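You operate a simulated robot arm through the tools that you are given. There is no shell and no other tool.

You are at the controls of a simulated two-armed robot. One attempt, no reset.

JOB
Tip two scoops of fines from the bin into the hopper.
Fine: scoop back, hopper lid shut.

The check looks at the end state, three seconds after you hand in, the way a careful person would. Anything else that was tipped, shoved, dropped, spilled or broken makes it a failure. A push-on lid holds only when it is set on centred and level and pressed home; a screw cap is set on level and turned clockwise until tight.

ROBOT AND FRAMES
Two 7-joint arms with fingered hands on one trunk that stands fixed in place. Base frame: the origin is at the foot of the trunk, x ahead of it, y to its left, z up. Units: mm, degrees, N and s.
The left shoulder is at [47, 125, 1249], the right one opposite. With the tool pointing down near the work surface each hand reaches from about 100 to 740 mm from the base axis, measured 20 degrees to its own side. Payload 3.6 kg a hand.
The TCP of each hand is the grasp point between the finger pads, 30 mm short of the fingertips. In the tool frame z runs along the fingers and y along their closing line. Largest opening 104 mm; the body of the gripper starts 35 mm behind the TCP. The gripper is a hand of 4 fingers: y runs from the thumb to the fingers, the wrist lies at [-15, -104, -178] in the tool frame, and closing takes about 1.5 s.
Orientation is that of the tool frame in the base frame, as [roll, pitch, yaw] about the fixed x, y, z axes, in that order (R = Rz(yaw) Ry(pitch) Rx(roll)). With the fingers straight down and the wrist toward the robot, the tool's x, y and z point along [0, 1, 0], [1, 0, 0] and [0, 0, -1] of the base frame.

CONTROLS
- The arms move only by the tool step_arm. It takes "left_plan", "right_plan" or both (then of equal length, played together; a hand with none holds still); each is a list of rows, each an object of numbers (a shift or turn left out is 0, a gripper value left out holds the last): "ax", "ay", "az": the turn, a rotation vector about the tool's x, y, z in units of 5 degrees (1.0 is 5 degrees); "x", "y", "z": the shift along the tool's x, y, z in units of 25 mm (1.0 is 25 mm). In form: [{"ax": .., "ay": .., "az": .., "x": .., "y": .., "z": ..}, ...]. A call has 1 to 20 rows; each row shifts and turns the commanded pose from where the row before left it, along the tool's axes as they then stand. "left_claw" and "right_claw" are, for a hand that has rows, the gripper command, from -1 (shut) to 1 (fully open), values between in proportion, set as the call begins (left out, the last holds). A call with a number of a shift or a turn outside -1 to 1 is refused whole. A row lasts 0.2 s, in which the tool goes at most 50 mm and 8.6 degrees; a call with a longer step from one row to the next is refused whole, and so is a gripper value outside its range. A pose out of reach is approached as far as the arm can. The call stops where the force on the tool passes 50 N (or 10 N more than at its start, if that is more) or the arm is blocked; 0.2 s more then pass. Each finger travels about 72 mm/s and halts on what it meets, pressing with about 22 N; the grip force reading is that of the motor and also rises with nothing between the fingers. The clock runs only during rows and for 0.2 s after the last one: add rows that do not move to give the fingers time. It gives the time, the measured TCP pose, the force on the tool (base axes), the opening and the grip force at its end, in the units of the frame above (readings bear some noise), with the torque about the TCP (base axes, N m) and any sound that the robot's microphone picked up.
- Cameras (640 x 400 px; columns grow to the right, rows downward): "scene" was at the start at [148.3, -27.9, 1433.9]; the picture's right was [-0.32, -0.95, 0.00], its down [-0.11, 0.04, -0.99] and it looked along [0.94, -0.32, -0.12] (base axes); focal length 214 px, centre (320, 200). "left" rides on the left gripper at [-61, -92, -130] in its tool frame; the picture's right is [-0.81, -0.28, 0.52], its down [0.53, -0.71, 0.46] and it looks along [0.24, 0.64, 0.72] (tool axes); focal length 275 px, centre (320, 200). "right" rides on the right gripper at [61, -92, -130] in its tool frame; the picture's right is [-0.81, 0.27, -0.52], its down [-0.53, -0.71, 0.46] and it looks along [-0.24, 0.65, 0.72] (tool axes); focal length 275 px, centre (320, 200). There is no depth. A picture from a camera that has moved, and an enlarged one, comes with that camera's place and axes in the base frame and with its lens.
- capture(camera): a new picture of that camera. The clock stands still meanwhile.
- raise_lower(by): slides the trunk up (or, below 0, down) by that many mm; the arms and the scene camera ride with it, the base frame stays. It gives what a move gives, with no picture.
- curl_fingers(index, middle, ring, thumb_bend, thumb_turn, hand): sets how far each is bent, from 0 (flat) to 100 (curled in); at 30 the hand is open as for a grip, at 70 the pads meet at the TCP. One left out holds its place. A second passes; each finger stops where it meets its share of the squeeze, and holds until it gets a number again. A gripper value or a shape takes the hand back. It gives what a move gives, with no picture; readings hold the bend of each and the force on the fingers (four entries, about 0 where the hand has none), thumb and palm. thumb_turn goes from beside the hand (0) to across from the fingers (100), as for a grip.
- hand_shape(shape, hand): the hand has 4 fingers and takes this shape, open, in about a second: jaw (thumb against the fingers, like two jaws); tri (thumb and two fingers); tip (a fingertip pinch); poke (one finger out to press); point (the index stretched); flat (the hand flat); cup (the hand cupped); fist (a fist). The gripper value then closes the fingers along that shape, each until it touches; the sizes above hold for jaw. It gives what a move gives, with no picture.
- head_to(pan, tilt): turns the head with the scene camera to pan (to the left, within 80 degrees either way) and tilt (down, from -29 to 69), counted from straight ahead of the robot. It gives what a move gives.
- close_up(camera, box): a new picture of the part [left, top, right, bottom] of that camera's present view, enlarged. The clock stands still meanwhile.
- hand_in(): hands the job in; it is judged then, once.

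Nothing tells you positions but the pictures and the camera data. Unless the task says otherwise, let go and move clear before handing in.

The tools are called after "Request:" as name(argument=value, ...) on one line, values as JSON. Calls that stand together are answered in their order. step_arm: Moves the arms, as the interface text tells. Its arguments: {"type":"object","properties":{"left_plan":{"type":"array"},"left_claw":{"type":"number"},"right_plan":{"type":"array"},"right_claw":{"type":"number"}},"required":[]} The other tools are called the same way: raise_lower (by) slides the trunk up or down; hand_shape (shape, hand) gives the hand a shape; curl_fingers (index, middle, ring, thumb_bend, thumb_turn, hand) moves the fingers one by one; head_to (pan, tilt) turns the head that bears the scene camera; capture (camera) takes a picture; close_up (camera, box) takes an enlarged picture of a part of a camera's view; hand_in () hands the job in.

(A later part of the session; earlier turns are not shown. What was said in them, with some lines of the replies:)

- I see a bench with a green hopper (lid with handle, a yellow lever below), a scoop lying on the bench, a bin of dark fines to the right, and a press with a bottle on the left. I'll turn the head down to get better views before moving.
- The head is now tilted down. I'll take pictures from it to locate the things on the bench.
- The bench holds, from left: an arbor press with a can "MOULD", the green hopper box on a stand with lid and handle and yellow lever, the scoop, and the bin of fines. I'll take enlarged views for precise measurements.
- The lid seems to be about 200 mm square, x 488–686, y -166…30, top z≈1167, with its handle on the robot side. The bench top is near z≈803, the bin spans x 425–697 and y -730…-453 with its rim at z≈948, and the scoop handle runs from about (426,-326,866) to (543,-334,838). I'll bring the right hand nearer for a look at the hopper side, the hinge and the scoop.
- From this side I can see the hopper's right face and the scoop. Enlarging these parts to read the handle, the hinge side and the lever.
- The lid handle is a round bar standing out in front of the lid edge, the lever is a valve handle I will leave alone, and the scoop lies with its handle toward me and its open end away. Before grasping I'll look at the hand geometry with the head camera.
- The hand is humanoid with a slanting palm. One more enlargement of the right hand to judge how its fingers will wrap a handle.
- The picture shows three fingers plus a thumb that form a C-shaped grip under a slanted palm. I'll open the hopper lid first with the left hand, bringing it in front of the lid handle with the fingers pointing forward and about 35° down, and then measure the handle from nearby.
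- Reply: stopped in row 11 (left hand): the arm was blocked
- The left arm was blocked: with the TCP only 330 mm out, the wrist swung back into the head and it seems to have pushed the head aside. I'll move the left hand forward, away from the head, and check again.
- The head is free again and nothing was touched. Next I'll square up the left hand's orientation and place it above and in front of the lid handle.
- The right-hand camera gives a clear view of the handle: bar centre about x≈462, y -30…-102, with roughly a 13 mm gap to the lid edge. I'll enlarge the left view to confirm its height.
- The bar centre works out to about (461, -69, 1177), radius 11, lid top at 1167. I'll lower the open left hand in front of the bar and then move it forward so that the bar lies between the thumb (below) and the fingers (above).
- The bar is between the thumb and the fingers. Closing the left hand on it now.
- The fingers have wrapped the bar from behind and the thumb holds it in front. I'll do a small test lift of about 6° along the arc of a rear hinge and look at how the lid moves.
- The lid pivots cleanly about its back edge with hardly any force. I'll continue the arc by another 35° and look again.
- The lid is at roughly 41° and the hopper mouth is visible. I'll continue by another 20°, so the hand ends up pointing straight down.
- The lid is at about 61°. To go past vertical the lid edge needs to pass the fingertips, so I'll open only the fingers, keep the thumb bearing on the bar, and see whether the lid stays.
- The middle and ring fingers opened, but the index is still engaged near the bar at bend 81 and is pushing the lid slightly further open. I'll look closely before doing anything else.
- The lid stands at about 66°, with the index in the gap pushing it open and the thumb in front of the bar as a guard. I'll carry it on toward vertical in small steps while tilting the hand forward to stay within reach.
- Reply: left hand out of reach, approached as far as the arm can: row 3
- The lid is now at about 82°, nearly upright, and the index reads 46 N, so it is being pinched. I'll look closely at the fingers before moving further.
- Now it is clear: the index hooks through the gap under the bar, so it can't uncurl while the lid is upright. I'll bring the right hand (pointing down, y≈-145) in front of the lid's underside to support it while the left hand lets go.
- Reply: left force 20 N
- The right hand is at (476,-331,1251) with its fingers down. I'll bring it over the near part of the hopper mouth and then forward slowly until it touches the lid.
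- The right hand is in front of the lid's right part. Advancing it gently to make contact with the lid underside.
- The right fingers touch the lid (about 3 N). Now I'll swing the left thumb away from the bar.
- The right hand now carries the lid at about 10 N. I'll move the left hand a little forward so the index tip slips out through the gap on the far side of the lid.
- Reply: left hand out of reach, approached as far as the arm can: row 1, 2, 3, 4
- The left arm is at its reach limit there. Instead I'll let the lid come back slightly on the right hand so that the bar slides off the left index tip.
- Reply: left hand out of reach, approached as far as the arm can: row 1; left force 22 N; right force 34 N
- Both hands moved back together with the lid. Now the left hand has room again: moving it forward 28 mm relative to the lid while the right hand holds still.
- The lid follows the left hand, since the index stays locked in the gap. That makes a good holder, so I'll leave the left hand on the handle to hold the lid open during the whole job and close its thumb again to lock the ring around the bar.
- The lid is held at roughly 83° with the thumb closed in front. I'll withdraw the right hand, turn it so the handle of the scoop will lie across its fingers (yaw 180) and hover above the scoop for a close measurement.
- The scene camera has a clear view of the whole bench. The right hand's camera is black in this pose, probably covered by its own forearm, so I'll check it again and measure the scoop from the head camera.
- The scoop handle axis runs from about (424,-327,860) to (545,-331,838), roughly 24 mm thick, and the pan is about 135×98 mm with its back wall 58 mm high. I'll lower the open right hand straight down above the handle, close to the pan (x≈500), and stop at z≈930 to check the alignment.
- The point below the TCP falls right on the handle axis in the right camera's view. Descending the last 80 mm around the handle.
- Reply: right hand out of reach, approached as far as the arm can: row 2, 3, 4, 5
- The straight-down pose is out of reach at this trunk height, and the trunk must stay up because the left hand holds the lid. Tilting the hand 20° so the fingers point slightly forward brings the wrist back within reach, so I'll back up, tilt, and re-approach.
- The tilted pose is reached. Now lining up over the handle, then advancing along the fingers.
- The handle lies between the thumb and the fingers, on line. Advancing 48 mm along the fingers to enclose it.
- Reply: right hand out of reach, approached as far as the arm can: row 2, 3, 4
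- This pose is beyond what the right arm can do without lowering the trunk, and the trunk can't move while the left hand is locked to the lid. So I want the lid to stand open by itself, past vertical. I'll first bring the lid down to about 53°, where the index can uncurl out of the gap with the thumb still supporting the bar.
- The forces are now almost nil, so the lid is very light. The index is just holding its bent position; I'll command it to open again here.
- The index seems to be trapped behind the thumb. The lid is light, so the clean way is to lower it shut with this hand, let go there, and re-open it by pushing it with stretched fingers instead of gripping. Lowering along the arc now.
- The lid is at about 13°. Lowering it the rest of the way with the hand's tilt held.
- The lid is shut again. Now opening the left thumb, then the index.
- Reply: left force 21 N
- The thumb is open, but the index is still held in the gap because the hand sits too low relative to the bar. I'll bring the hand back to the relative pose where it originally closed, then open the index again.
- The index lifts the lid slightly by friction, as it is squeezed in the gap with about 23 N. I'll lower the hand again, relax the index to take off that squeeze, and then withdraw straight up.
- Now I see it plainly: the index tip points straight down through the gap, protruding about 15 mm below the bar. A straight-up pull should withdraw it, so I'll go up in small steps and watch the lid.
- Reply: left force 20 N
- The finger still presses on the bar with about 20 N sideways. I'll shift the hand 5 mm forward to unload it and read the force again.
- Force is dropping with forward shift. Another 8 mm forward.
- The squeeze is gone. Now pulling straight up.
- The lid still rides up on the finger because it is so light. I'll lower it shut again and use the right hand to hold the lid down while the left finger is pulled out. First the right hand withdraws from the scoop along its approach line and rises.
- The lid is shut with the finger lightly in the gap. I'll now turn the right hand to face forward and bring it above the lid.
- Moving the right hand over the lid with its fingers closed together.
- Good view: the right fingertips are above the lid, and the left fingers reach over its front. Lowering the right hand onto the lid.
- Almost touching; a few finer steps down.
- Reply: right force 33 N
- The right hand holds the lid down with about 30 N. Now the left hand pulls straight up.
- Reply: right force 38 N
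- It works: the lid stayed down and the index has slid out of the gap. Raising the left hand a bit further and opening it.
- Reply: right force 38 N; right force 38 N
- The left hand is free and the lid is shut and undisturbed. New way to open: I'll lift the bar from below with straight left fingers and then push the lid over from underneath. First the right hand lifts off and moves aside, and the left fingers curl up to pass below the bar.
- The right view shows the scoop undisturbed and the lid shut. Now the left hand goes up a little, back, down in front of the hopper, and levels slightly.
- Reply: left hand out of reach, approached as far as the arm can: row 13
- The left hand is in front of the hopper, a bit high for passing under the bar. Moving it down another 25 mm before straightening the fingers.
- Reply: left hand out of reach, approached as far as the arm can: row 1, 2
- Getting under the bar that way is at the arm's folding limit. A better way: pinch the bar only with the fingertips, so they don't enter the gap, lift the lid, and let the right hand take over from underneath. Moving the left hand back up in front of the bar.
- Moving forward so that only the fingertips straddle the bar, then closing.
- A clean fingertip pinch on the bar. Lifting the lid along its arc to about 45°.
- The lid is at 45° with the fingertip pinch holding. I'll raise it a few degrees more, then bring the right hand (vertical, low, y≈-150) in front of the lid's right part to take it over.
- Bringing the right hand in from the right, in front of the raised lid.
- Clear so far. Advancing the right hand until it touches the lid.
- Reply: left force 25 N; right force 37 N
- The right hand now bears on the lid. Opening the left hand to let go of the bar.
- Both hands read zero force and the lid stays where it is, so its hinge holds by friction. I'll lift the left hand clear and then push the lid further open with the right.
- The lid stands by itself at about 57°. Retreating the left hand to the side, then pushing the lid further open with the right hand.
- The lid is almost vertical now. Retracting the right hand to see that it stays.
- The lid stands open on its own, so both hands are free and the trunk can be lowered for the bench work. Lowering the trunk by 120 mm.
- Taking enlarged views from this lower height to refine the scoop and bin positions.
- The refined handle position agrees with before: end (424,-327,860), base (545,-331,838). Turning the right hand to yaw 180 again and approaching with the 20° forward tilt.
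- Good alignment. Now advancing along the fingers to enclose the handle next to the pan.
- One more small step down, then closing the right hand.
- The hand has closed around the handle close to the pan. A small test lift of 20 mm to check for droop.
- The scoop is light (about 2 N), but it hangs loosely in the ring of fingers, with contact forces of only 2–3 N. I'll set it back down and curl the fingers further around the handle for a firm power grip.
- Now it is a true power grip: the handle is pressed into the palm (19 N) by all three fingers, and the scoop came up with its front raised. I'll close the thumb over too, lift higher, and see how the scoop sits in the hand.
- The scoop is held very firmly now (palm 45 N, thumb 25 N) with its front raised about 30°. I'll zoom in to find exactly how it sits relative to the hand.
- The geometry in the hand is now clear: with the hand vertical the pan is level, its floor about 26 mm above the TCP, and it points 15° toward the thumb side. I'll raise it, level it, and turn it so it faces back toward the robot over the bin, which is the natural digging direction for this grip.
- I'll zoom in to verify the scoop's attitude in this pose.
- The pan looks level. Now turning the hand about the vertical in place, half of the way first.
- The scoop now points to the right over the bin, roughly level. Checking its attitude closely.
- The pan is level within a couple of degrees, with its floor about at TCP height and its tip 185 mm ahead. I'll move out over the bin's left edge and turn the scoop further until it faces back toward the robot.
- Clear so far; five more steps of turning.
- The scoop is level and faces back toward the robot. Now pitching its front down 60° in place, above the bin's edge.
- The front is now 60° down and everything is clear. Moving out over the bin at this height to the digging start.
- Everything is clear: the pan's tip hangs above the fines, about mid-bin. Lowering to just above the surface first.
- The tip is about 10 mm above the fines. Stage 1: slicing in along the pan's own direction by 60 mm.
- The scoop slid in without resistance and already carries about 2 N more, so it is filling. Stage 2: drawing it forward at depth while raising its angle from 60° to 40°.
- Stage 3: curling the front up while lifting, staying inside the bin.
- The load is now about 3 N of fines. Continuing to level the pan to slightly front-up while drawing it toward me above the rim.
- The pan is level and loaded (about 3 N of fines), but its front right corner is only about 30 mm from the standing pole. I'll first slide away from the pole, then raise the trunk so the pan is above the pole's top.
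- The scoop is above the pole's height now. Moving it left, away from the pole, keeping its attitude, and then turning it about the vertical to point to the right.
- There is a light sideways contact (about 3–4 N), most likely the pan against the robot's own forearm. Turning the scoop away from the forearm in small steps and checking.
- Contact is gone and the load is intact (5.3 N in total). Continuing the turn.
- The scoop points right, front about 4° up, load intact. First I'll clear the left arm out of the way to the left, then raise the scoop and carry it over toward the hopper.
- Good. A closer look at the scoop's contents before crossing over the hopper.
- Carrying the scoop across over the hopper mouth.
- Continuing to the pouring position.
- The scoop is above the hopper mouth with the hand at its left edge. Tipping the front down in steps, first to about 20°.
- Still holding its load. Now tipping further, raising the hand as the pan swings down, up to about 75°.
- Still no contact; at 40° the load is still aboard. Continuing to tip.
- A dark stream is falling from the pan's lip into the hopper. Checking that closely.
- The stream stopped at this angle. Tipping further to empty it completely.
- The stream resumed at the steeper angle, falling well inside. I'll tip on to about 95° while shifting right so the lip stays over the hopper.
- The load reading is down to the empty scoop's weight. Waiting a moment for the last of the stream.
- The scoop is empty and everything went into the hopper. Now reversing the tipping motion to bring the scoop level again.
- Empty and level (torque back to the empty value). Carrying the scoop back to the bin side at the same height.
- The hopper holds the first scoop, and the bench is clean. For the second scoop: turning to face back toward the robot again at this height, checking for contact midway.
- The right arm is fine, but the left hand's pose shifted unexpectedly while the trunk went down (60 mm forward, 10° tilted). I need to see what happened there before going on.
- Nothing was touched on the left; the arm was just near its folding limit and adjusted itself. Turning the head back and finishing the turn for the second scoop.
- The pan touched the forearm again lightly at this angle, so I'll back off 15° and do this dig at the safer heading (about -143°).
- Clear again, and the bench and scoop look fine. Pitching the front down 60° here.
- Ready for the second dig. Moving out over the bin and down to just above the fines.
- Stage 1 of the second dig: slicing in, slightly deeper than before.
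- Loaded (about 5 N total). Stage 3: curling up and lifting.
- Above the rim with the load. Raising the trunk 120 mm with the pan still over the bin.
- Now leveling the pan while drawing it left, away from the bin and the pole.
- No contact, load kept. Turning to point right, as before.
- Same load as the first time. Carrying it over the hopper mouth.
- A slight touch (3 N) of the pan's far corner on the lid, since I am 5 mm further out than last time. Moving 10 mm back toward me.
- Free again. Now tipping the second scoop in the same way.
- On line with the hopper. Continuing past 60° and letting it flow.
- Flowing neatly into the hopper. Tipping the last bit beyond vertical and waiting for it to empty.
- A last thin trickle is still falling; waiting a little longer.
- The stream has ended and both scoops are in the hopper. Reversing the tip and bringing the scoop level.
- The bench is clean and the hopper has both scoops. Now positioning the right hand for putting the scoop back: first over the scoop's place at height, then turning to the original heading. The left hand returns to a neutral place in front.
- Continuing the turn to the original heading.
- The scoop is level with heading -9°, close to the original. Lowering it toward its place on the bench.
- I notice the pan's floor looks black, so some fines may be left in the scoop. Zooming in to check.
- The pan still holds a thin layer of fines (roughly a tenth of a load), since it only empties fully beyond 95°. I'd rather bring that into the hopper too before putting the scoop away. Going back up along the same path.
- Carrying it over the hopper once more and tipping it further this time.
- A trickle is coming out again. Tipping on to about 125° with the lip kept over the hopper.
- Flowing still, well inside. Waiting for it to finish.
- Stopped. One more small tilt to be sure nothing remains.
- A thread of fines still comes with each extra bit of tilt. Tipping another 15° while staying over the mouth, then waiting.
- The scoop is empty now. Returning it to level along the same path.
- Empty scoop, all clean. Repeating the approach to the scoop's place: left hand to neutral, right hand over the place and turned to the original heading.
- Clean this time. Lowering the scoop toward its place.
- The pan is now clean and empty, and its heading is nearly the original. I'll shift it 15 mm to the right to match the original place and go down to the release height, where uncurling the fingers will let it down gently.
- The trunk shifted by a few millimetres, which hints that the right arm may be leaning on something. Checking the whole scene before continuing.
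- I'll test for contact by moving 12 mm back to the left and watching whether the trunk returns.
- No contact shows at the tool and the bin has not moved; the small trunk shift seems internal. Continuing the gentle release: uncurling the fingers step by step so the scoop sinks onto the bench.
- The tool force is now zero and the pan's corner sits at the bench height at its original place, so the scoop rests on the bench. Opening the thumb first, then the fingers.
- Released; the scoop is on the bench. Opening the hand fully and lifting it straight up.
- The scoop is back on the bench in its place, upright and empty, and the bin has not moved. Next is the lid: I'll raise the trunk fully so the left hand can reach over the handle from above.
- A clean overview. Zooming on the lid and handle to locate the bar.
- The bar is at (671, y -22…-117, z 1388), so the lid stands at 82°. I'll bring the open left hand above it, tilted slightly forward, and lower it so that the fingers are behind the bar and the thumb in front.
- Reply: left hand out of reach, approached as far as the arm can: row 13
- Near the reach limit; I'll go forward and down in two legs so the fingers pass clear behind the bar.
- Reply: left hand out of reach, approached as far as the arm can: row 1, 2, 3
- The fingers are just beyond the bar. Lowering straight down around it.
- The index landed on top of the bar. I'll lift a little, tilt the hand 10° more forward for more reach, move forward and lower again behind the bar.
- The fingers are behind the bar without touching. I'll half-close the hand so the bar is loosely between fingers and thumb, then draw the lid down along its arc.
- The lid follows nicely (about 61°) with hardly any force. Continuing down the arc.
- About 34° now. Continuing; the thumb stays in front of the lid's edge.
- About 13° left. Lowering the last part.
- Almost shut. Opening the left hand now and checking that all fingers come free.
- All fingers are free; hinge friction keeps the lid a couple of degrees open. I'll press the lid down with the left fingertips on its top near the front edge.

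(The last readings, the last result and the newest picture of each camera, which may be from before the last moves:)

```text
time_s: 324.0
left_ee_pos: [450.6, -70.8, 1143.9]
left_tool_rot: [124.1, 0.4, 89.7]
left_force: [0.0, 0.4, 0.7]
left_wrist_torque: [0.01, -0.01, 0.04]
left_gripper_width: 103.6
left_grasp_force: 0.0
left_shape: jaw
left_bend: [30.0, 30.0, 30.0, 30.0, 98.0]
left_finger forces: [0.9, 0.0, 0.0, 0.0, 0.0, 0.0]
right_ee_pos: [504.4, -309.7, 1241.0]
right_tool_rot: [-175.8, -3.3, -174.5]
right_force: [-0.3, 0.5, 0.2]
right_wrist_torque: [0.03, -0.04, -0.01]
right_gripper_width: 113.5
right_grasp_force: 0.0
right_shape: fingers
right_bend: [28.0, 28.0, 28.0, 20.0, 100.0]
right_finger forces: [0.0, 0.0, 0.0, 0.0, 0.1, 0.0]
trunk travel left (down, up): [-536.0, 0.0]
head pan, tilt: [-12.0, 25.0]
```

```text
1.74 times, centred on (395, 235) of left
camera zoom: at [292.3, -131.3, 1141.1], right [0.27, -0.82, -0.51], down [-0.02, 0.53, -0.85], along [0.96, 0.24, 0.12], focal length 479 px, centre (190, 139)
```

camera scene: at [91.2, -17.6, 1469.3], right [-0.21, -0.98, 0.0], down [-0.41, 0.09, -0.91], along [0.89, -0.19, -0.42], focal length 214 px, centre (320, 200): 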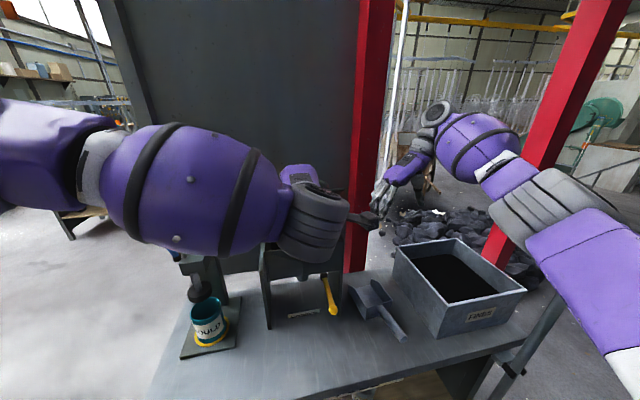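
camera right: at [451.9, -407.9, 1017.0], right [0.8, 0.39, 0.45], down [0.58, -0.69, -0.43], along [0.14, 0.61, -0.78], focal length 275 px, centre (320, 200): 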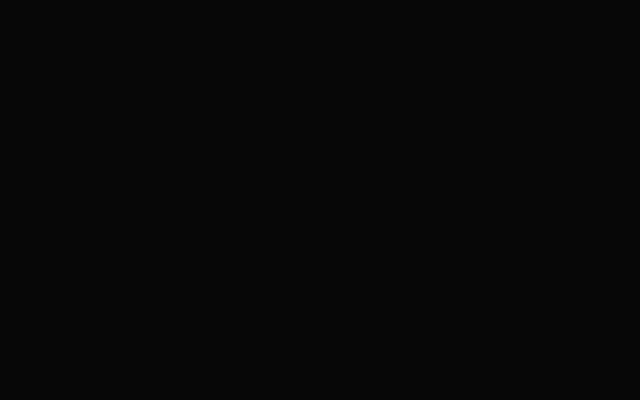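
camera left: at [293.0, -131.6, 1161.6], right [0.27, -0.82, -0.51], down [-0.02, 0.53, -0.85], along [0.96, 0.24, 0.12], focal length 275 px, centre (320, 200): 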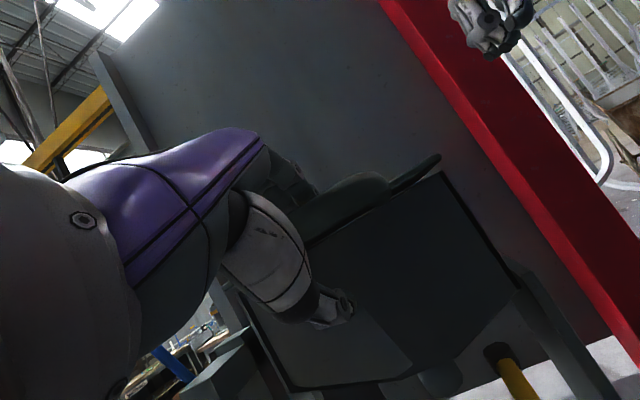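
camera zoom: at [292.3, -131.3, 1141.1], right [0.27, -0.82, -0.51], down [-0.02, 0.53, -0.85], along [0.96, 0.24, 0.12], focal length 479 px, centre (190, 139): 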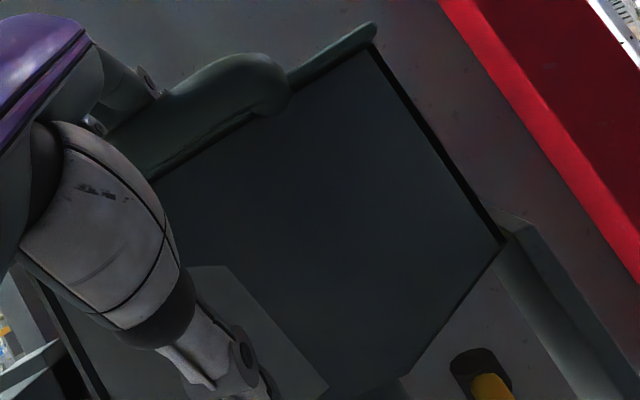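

Contact begins and the gap has nearly gone. Pressing a bit more firmly.

Request:
step_arm(left_plan=[{"y": -0.1, "z": 0.067}, {"y": -0.1, "z": 0.067}, {"y": -0.1, "z": 0.067}])

Request:
close_up(camera="left", box=[230, 80, 560, 310])

```text
time_s: 324.8
left_ee_pos: [450.4, -71.4, 1137.7]
left_tool_rot: [123.7, 0.6, 89.7]
left_force: [-2.1, -0.7, 16.3]
left_wrist_torque: [-0.13, -0.28, -0.02]
left_gripper_width: 103.7
left_grasp_force: 0.1
left_shape: jaw
left_bend: [26.0, 30.0, 30.0, 30.0, 98.0]
left_finger forces: [15.1, 0.7, 0.0, 0.0, 0.0, 0.1]
right_ee_pos: [504.0, -311.9, 1242.9]
right_tool_rot: [-175.8, -3.4, -174.4]
right_force: [-0.8, -0.3, -1.0]
right_wrist_torque: [0.0, 0.02, -0.02]
right_gripper_width: 113.3
right_grasp_force: 0.0
right_shape: fingers
right_bend: [28.0, 28.0, 28.0, 20.0, 100.0]
right_finger forces: [0.0, 0.0, 0.1, 0.0, 0.0, 0.0]
trunk travel left (down, up): [-536.0, 0.0]
head pan, tilt: [-12.0, 25.0]
```

```text
1.74 times, centred on (395, 195) of left
camera zoom: at [292.0, -131.5, 1133.6], right [0.27, -0.82, -0.51], down [-0.02, 0.52, -0.85], along [0.96, 0.24, 0.13], focal length 479 px, centre (190, 209)
```

zoom: 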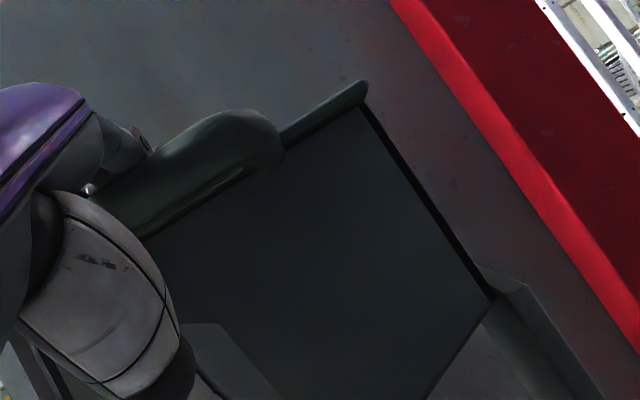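

The lid is pressed down flush (16 N). Now withdrawing the left hand: up a little, back, then up.

Request:
step_arm(left_plan=[{"y": 0.497, "z": -0.335}, {"y": 0.497, "z": -0.335}, {"y": 0.497, "z": -0.335}, {"y": -0.298, "z": -0.442}, {"y": -0.298, "z": -0.442}, {"y": -0.298, "z": -0.442}])

Request:
capture(camera="left")

Request:
step_arm(left_plan=[{"y": 0.829, "z": -0.559}, {"y": 0.829, "z": -0.559}, {"y": 0.829, "z": -0.559}, {"y": 0.829, "z": -0.559}, {"y": 0.829, "z": -0.559}, {"y": 0.829, "z": -0.559}])

Request:
capture(camera="left")

Request:
capture(camera="scene")

```text
time_s: 326.2
left_ee_pos: [410.3, -71.0, 1178.8]
left_tool_rot: [124.2, 0.4, 89.6]
left_force: [0.4, 0.0, 0.4]
left_wrist_torque: [0.01, 0.0, 0.01]
left_gripper_width: 103.8
left_grasp_force: 0.0
left_shape: jaw
left_bend: [30.0, 30.0, 30.0, 30.0, 98.0]
left_finger forces: [0.1, 0.0, 0.1, 0.0, 0.0, 0.1]
right_ee_pos: [505.1, -310.5, 1242.7]
right_tool_rot: [-175.8, -3.4, -174.5]
right_force: [0.8, -0.6, -0.3]
right_wrist_torque: [0.02, 0.03, 0.01]
right_gripper_width: 113.3
right_grasp_force: 0.1
right_shape: fingers
right_bend: [28.0, 28.0, 28.0, 20.0, 100.0]
right_finger forces: [0.0, 0.0, 0.1, 0.1, 0.1, 0.0]
trunk travel left (down, up): [-536.0, 0.0]
head pan, tilt: [-12.0, 25.0]
```

```text
taken
camera left: at [251.8, -131.2, 1177.1], right [0.27, -0.82, -0.51], down [-0.02, 0.53, -0.85], along [0.96, 0.24, 0.12], focal length 275 px, centre (320, 200)
```

left: 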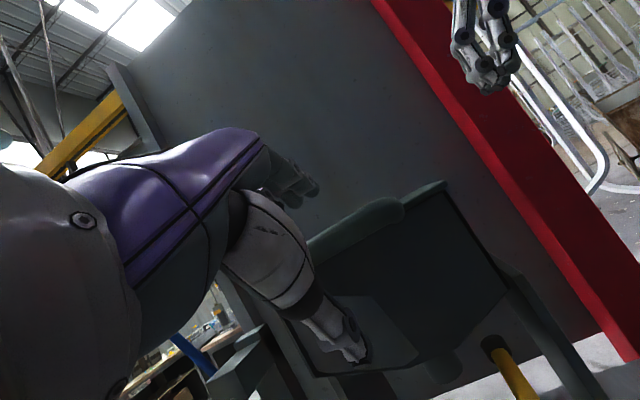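

```text
time_s: 327.6
left_ee_pos: [409.4, -68.7, 1330.3]
left_tool_rot: [124.2, 0.3, 89.7]
left_force: [-0.1, -0.1, -0.6]
left_wrist_torque: [-0.03, 0.02, -0.02]
left_gripper_width: 104.2
left_grasp_force: 0.1
left_shape: jaw
left_bend: [30.0, 30.0, 30.0, 30.0, 98.0]
left_finger forces: [0.0, 0.1, 0.0, 0.0, 0.0, 0.0]
right_ee_pos: [505.5, -309.2, 1241.4]
right_tool_rot: [-175.7, -3.4, -174.5]
right_force: [-0.2, -0.1, -0.2]
right_wrist_torque: [0.0, -0.01, 0.01]
right_gripper_width: 113.3
right_grasp_force: 0.1
right_shape: fingers
right_bend: [28.0, 28.0, 28.0, 20.0, 100.0]
right_finger forces: [0.1, 0.0, 0.0, 0.0, 0.0, 0.0]
trunk travel left (down, up): [-536.0, 0.0]
head pan, tilt: [-12.0, 25.0]
```

```text
taken
camera left: at [251.5, -129.4, 1327.5], right [0.27, -0.82, -0.51], down [-0.02, 0.53, -0.85], along [0.96, 0.24, 0.12], focal length 275 px, centre (320, 200)
```

left: 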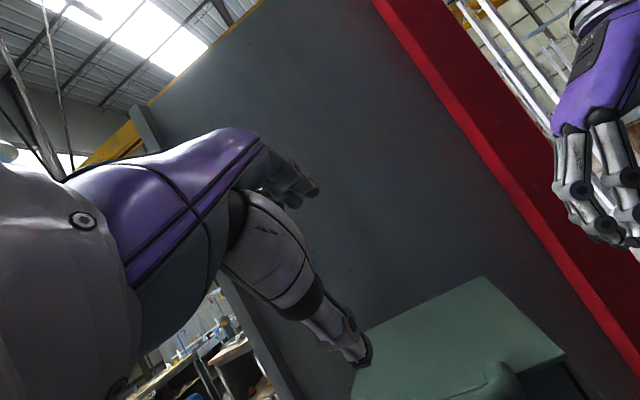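

```text
taken
camera scene: at [90.7, -17.2, 1469.3], right [-0.21, -0.98, 0.0], down [-0.41, 0.09, -0.91], along [0.89, -0.19, -0.42], focal length 214 px, centre (320, 200)
```

scene: 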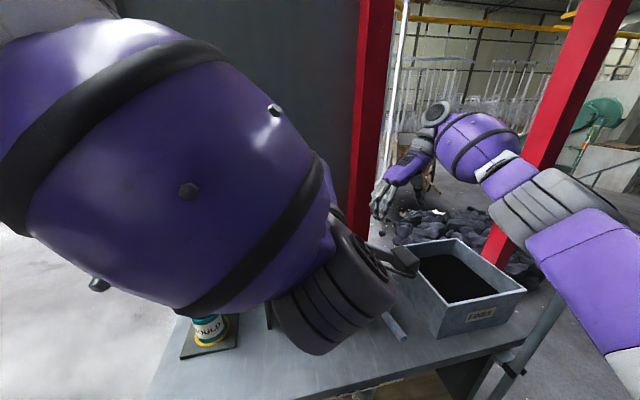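

The lid is shut and the left hand is clear. Turning the left hand down and moving it to the left side so that I get a free view for the final check.

Request:
step_arm(left_plan=[{"ax": 1}, {"ax": 1}, {"ax": 1}, {"ax": 1}, {"ax": 1}, {"ax": 1}, {"ax": 1}, {"ax": 1}, {"ax": 1}, {"ax": 1}, {"ax": 1}, {"x": 0.8, "z": -0.5}, {"x": 0.8, "z": -0.5}, {"x": 0.8, "z": -0.5}, {"x": 0.8, "z": -0.5}, {"x": 0.8, "z": -0.5}, {"x": 0.8, "z": -0.5}, {"x": 0.8, "z": -0.5}, {"x": 0.8, "z": -0.5}])

Request:
head_to(pan=-12, tilt=35)

Request:
capture(camera="scene")

Request:
capture(camera="left")

```text
time_s: 331.6
left_ee_pos: [410.8, 93.0, 1428.9]
left_tool_rot: [179.2, 0.2, 89.7]
left_force: [0.2, 0.6, 0.3]
left_wrist_torque: [-0.03, 0.0, -0.01]
left_gripper_width: 103.8
left_grasp_force: 0.1
left_shape: jaw
left_bend: [30.0, 30.0, 30.0, 30.0, 98.0]
left_finger forces: [0.0, 0.0, 0.0, 0.1, 0.1, 0.0]
right_ee_pos: [505.2, -309.7, 1241.6]
right_tool_rot: [-175.8, -3.2, -174.5]
right_force: [-0.2, -0.2, 0.0]
right_wrist_torque: [-0.04, -0.01, 0.0]
right_gripper_width: 113.2
right_grasp_force: 0.1
right_shape: fingers
right_bend: [28.0, 28.0, 28.0, 20.0, 100.0]
right_finger forces: [0.0, 0.0, 0.1, 0.1, 0.0, 0.0]
trunk travel left (down, up): [-536.0, 0.0]
head pan, tilt: [-12.0, 25.0]
```

```text
time_s: 332.3
left_ee_pos: [409.2, 93.1, 1428.9]
left_tool_rot: [179.1, 0.4, 89.7]
left_force: [-0.6, -0.7, -0.2]
left_wrist_torque: [0.0, 0.01, 0.04]
left_gripper_width: 103.8
left_grasp_force: 0.0
left_shape: jaw
left_bend: [30.0, 30.0, 30.0, 30.0, 98.0]
left_finger forces: [0.1, 0.0, 0.0, 0.0, 0.0, 0.1]
right_ee_pos: [504.4, -310.5, 1239.7]
right_tool_rot: [-175.8, -3.4, -174.5]
right_force: [-1.2, -0.1, -0.4]
right_wrist_torque: [-0.01, 0.0, 0.0]
right_gripper_width: 113.2
right_grasp_force: 0.0
right_shape: fingers
right_bend: [28.0, 28.0, 28.0, 20.0, 100.0]
right_finger forces: [0.0, 0.0, 0.1, 0.1, 0.0, 0.0]
trunk travel left (down, up): [-536.0, 0.0]
head pan, tilt: [-12.0, 35.0]
```

```text
taken
camera scene: at [87.2, -16.8, 1453.5], right [-0.21, -0.98, 0.0], down [-0.56, 0.12, -0.82], along [0.8, -0.17, -0.57], focal length 214 px, centre (320, 200)
```

scene: 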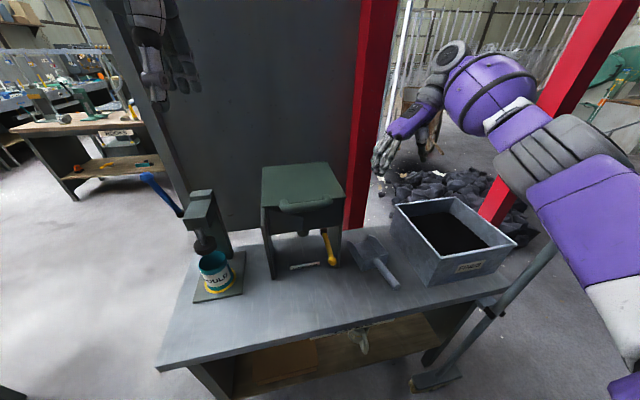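

```text
taken
camera left: at [317.6, 31.7, 1557.9], right [-0.27, -0.81, -0.52], down [-0.7, 0.53, -0.47], along [0.66, 0.24, -0.72], focal length 275 px, centre (320, 200)
```

left: 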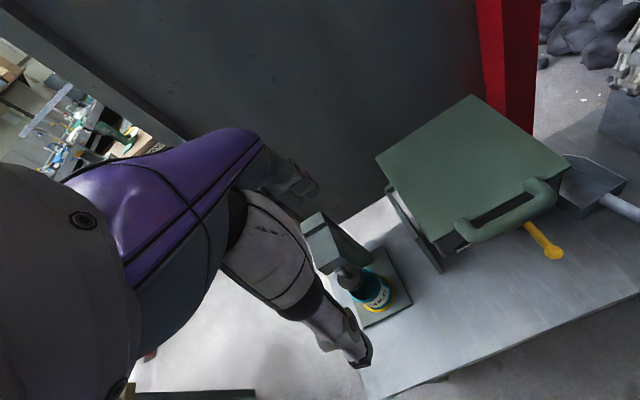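

Everything looks as at the start. Enlarging the lid, scoop and bench for a careful final check.

Request:
close_up(camera="scene", box=[240, 150, 400, 290])

Request:
close_up(camera="scene", box=[330, 180, 530, 310])

Request:
close_up(camera="left", box=[370, 90, 640, 290])

```text
2.86 times, centred on (320, 220) of scene
camera zoom: at [87.2, -16.8, 1453.5], right [-0.21, -0.98, 0.0], down [-0.56, 0.12, -0.82], along [0.8, -0.17, -0.57], focal length 613 px, centre (320, 143)
```

zoom: 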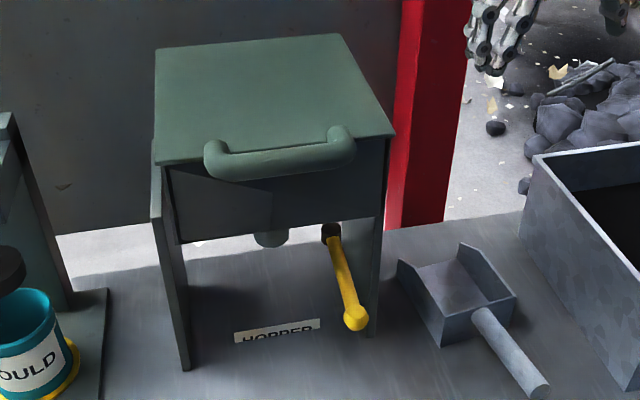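

```text
3.08 times, centred on (430, 245) of scene
camera zoom: at [87.2, -16.8, 1453.5], right [-0.21, -0.98, 0.0], down [-0.56, 0.12, -0.82], along [0.8, -0.17, -0.57], focal length 660 px, centre (-18, 62)
```

zoom: 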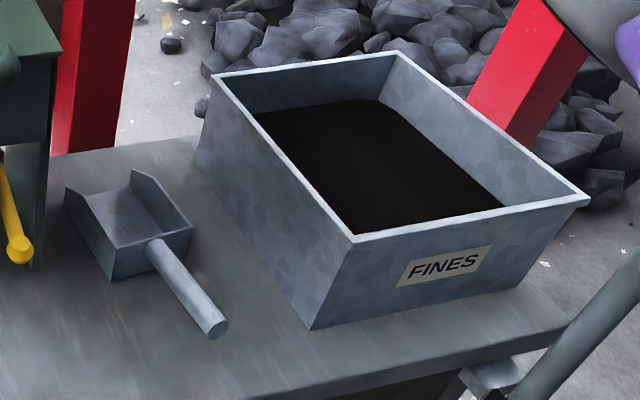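

```text
2.00 times, centred on (505, 190) of left
camera zoom: at [317.6, 31.7, 1557.9], right [-0.27, -0.81, -0.52], down [-0.7, 0.53, -0.47], along [0.66, 0.24, -0.72], focal length 551 px, centre (-50, 220)
```

zoom: 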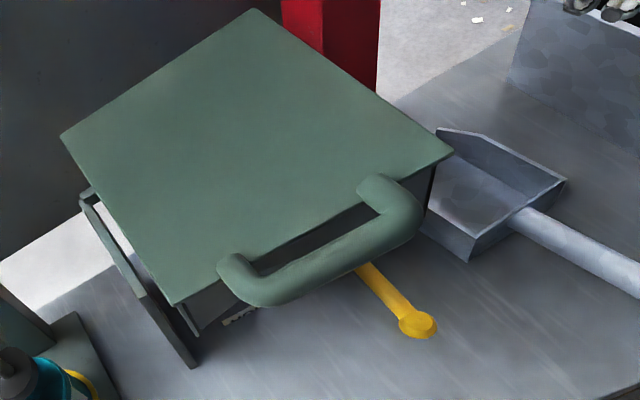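

Everything is in place. One more close look at the lid's front edge for any gap.

Request:
close_up(camera="scene", box=[255, 180, 355, 240])

Request:
close_up(camera="left", box=[430, 150, 600, 260])

Request:
capture(camera="right")

```text
6.40 times, centred on (305, 210) of scene
camera zoom: at [87.2, -16.8, 1453.5], right [-0.21, -0.98, 0.0], down [-0.56, 0.12, -0.82], along [0.8, -0.17, -0.57], focal length 1373 px, centre (416, 136)
```

zoom: 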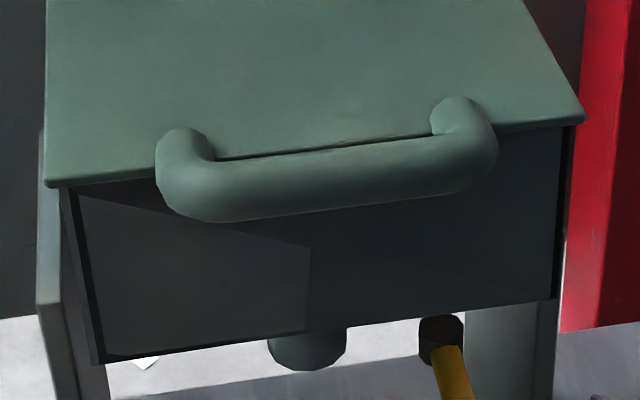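

```text
3.64 times, centred on (515, 205) of left
camera zoom: at [317.6, 31.7, 1557.9], right [-0.27, -0.81, -0.52], down [-0.7, 0.53, -0.47], along [0.66, 0.24, -0.72], focal length 1001 px, centre (-389, 182)
```

zoom: 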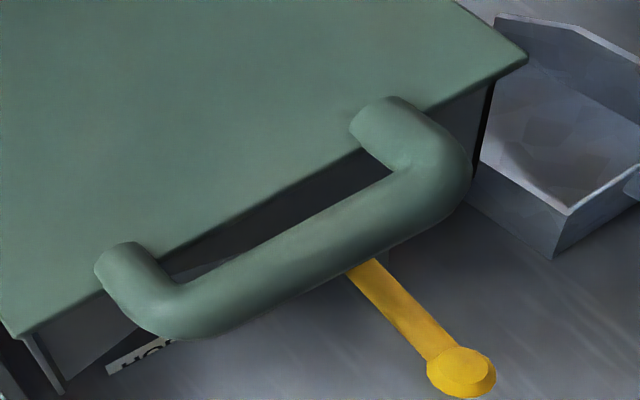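

```text
taken
camera right: at [460.1, -396.9, 1382.0], right [0.8, 0.39, 0.45], down [0.58, -0.69, -0.43], along [0.14, 0.61, -0.78], focal length 275 px, centre (320, 200)
```

right: 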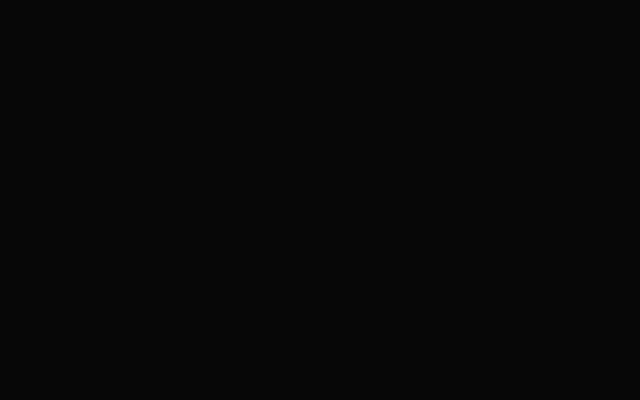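

Request:
hand_in()

```text
The job is handed in.
```

I tipped two scoops of fines into the hopper, put the scoop back on the bench and shut the hopper lid. The job is handed in; I have not seen a verdict.

- **Fines:** A thin layer stayed in the scoop after the second tip, so I went back and emptied it into the hopper. Each load read about 2.3 N (roughly 230 g) on the force sensor. I saw nothing spilled on the bench.
- **Scoop:** It is empty and upright, about 10 mm nearer the robot and up to about 12 mm to the left of where it started, turned a few degrees.
- **Lid:** The hinge holds by friction, so I pressed the lid down at the front edge with about 16 N. The last pictures show it flush all round.
- **Contacts on the way:**
  - Early on, the left wrist pushed the robot's head aside; it recovered.
  - The scoop touched the robot's own forearm twice and the open lid a few times, at up to about 5 N.
  - At the scoop's release the trunk shifted about 5 mm for a moment; I did not find the cause.
- **Everything else:** The bin checked out unmoved against earlier pictures. The can, press, valve lever and pole look as they did at the start.
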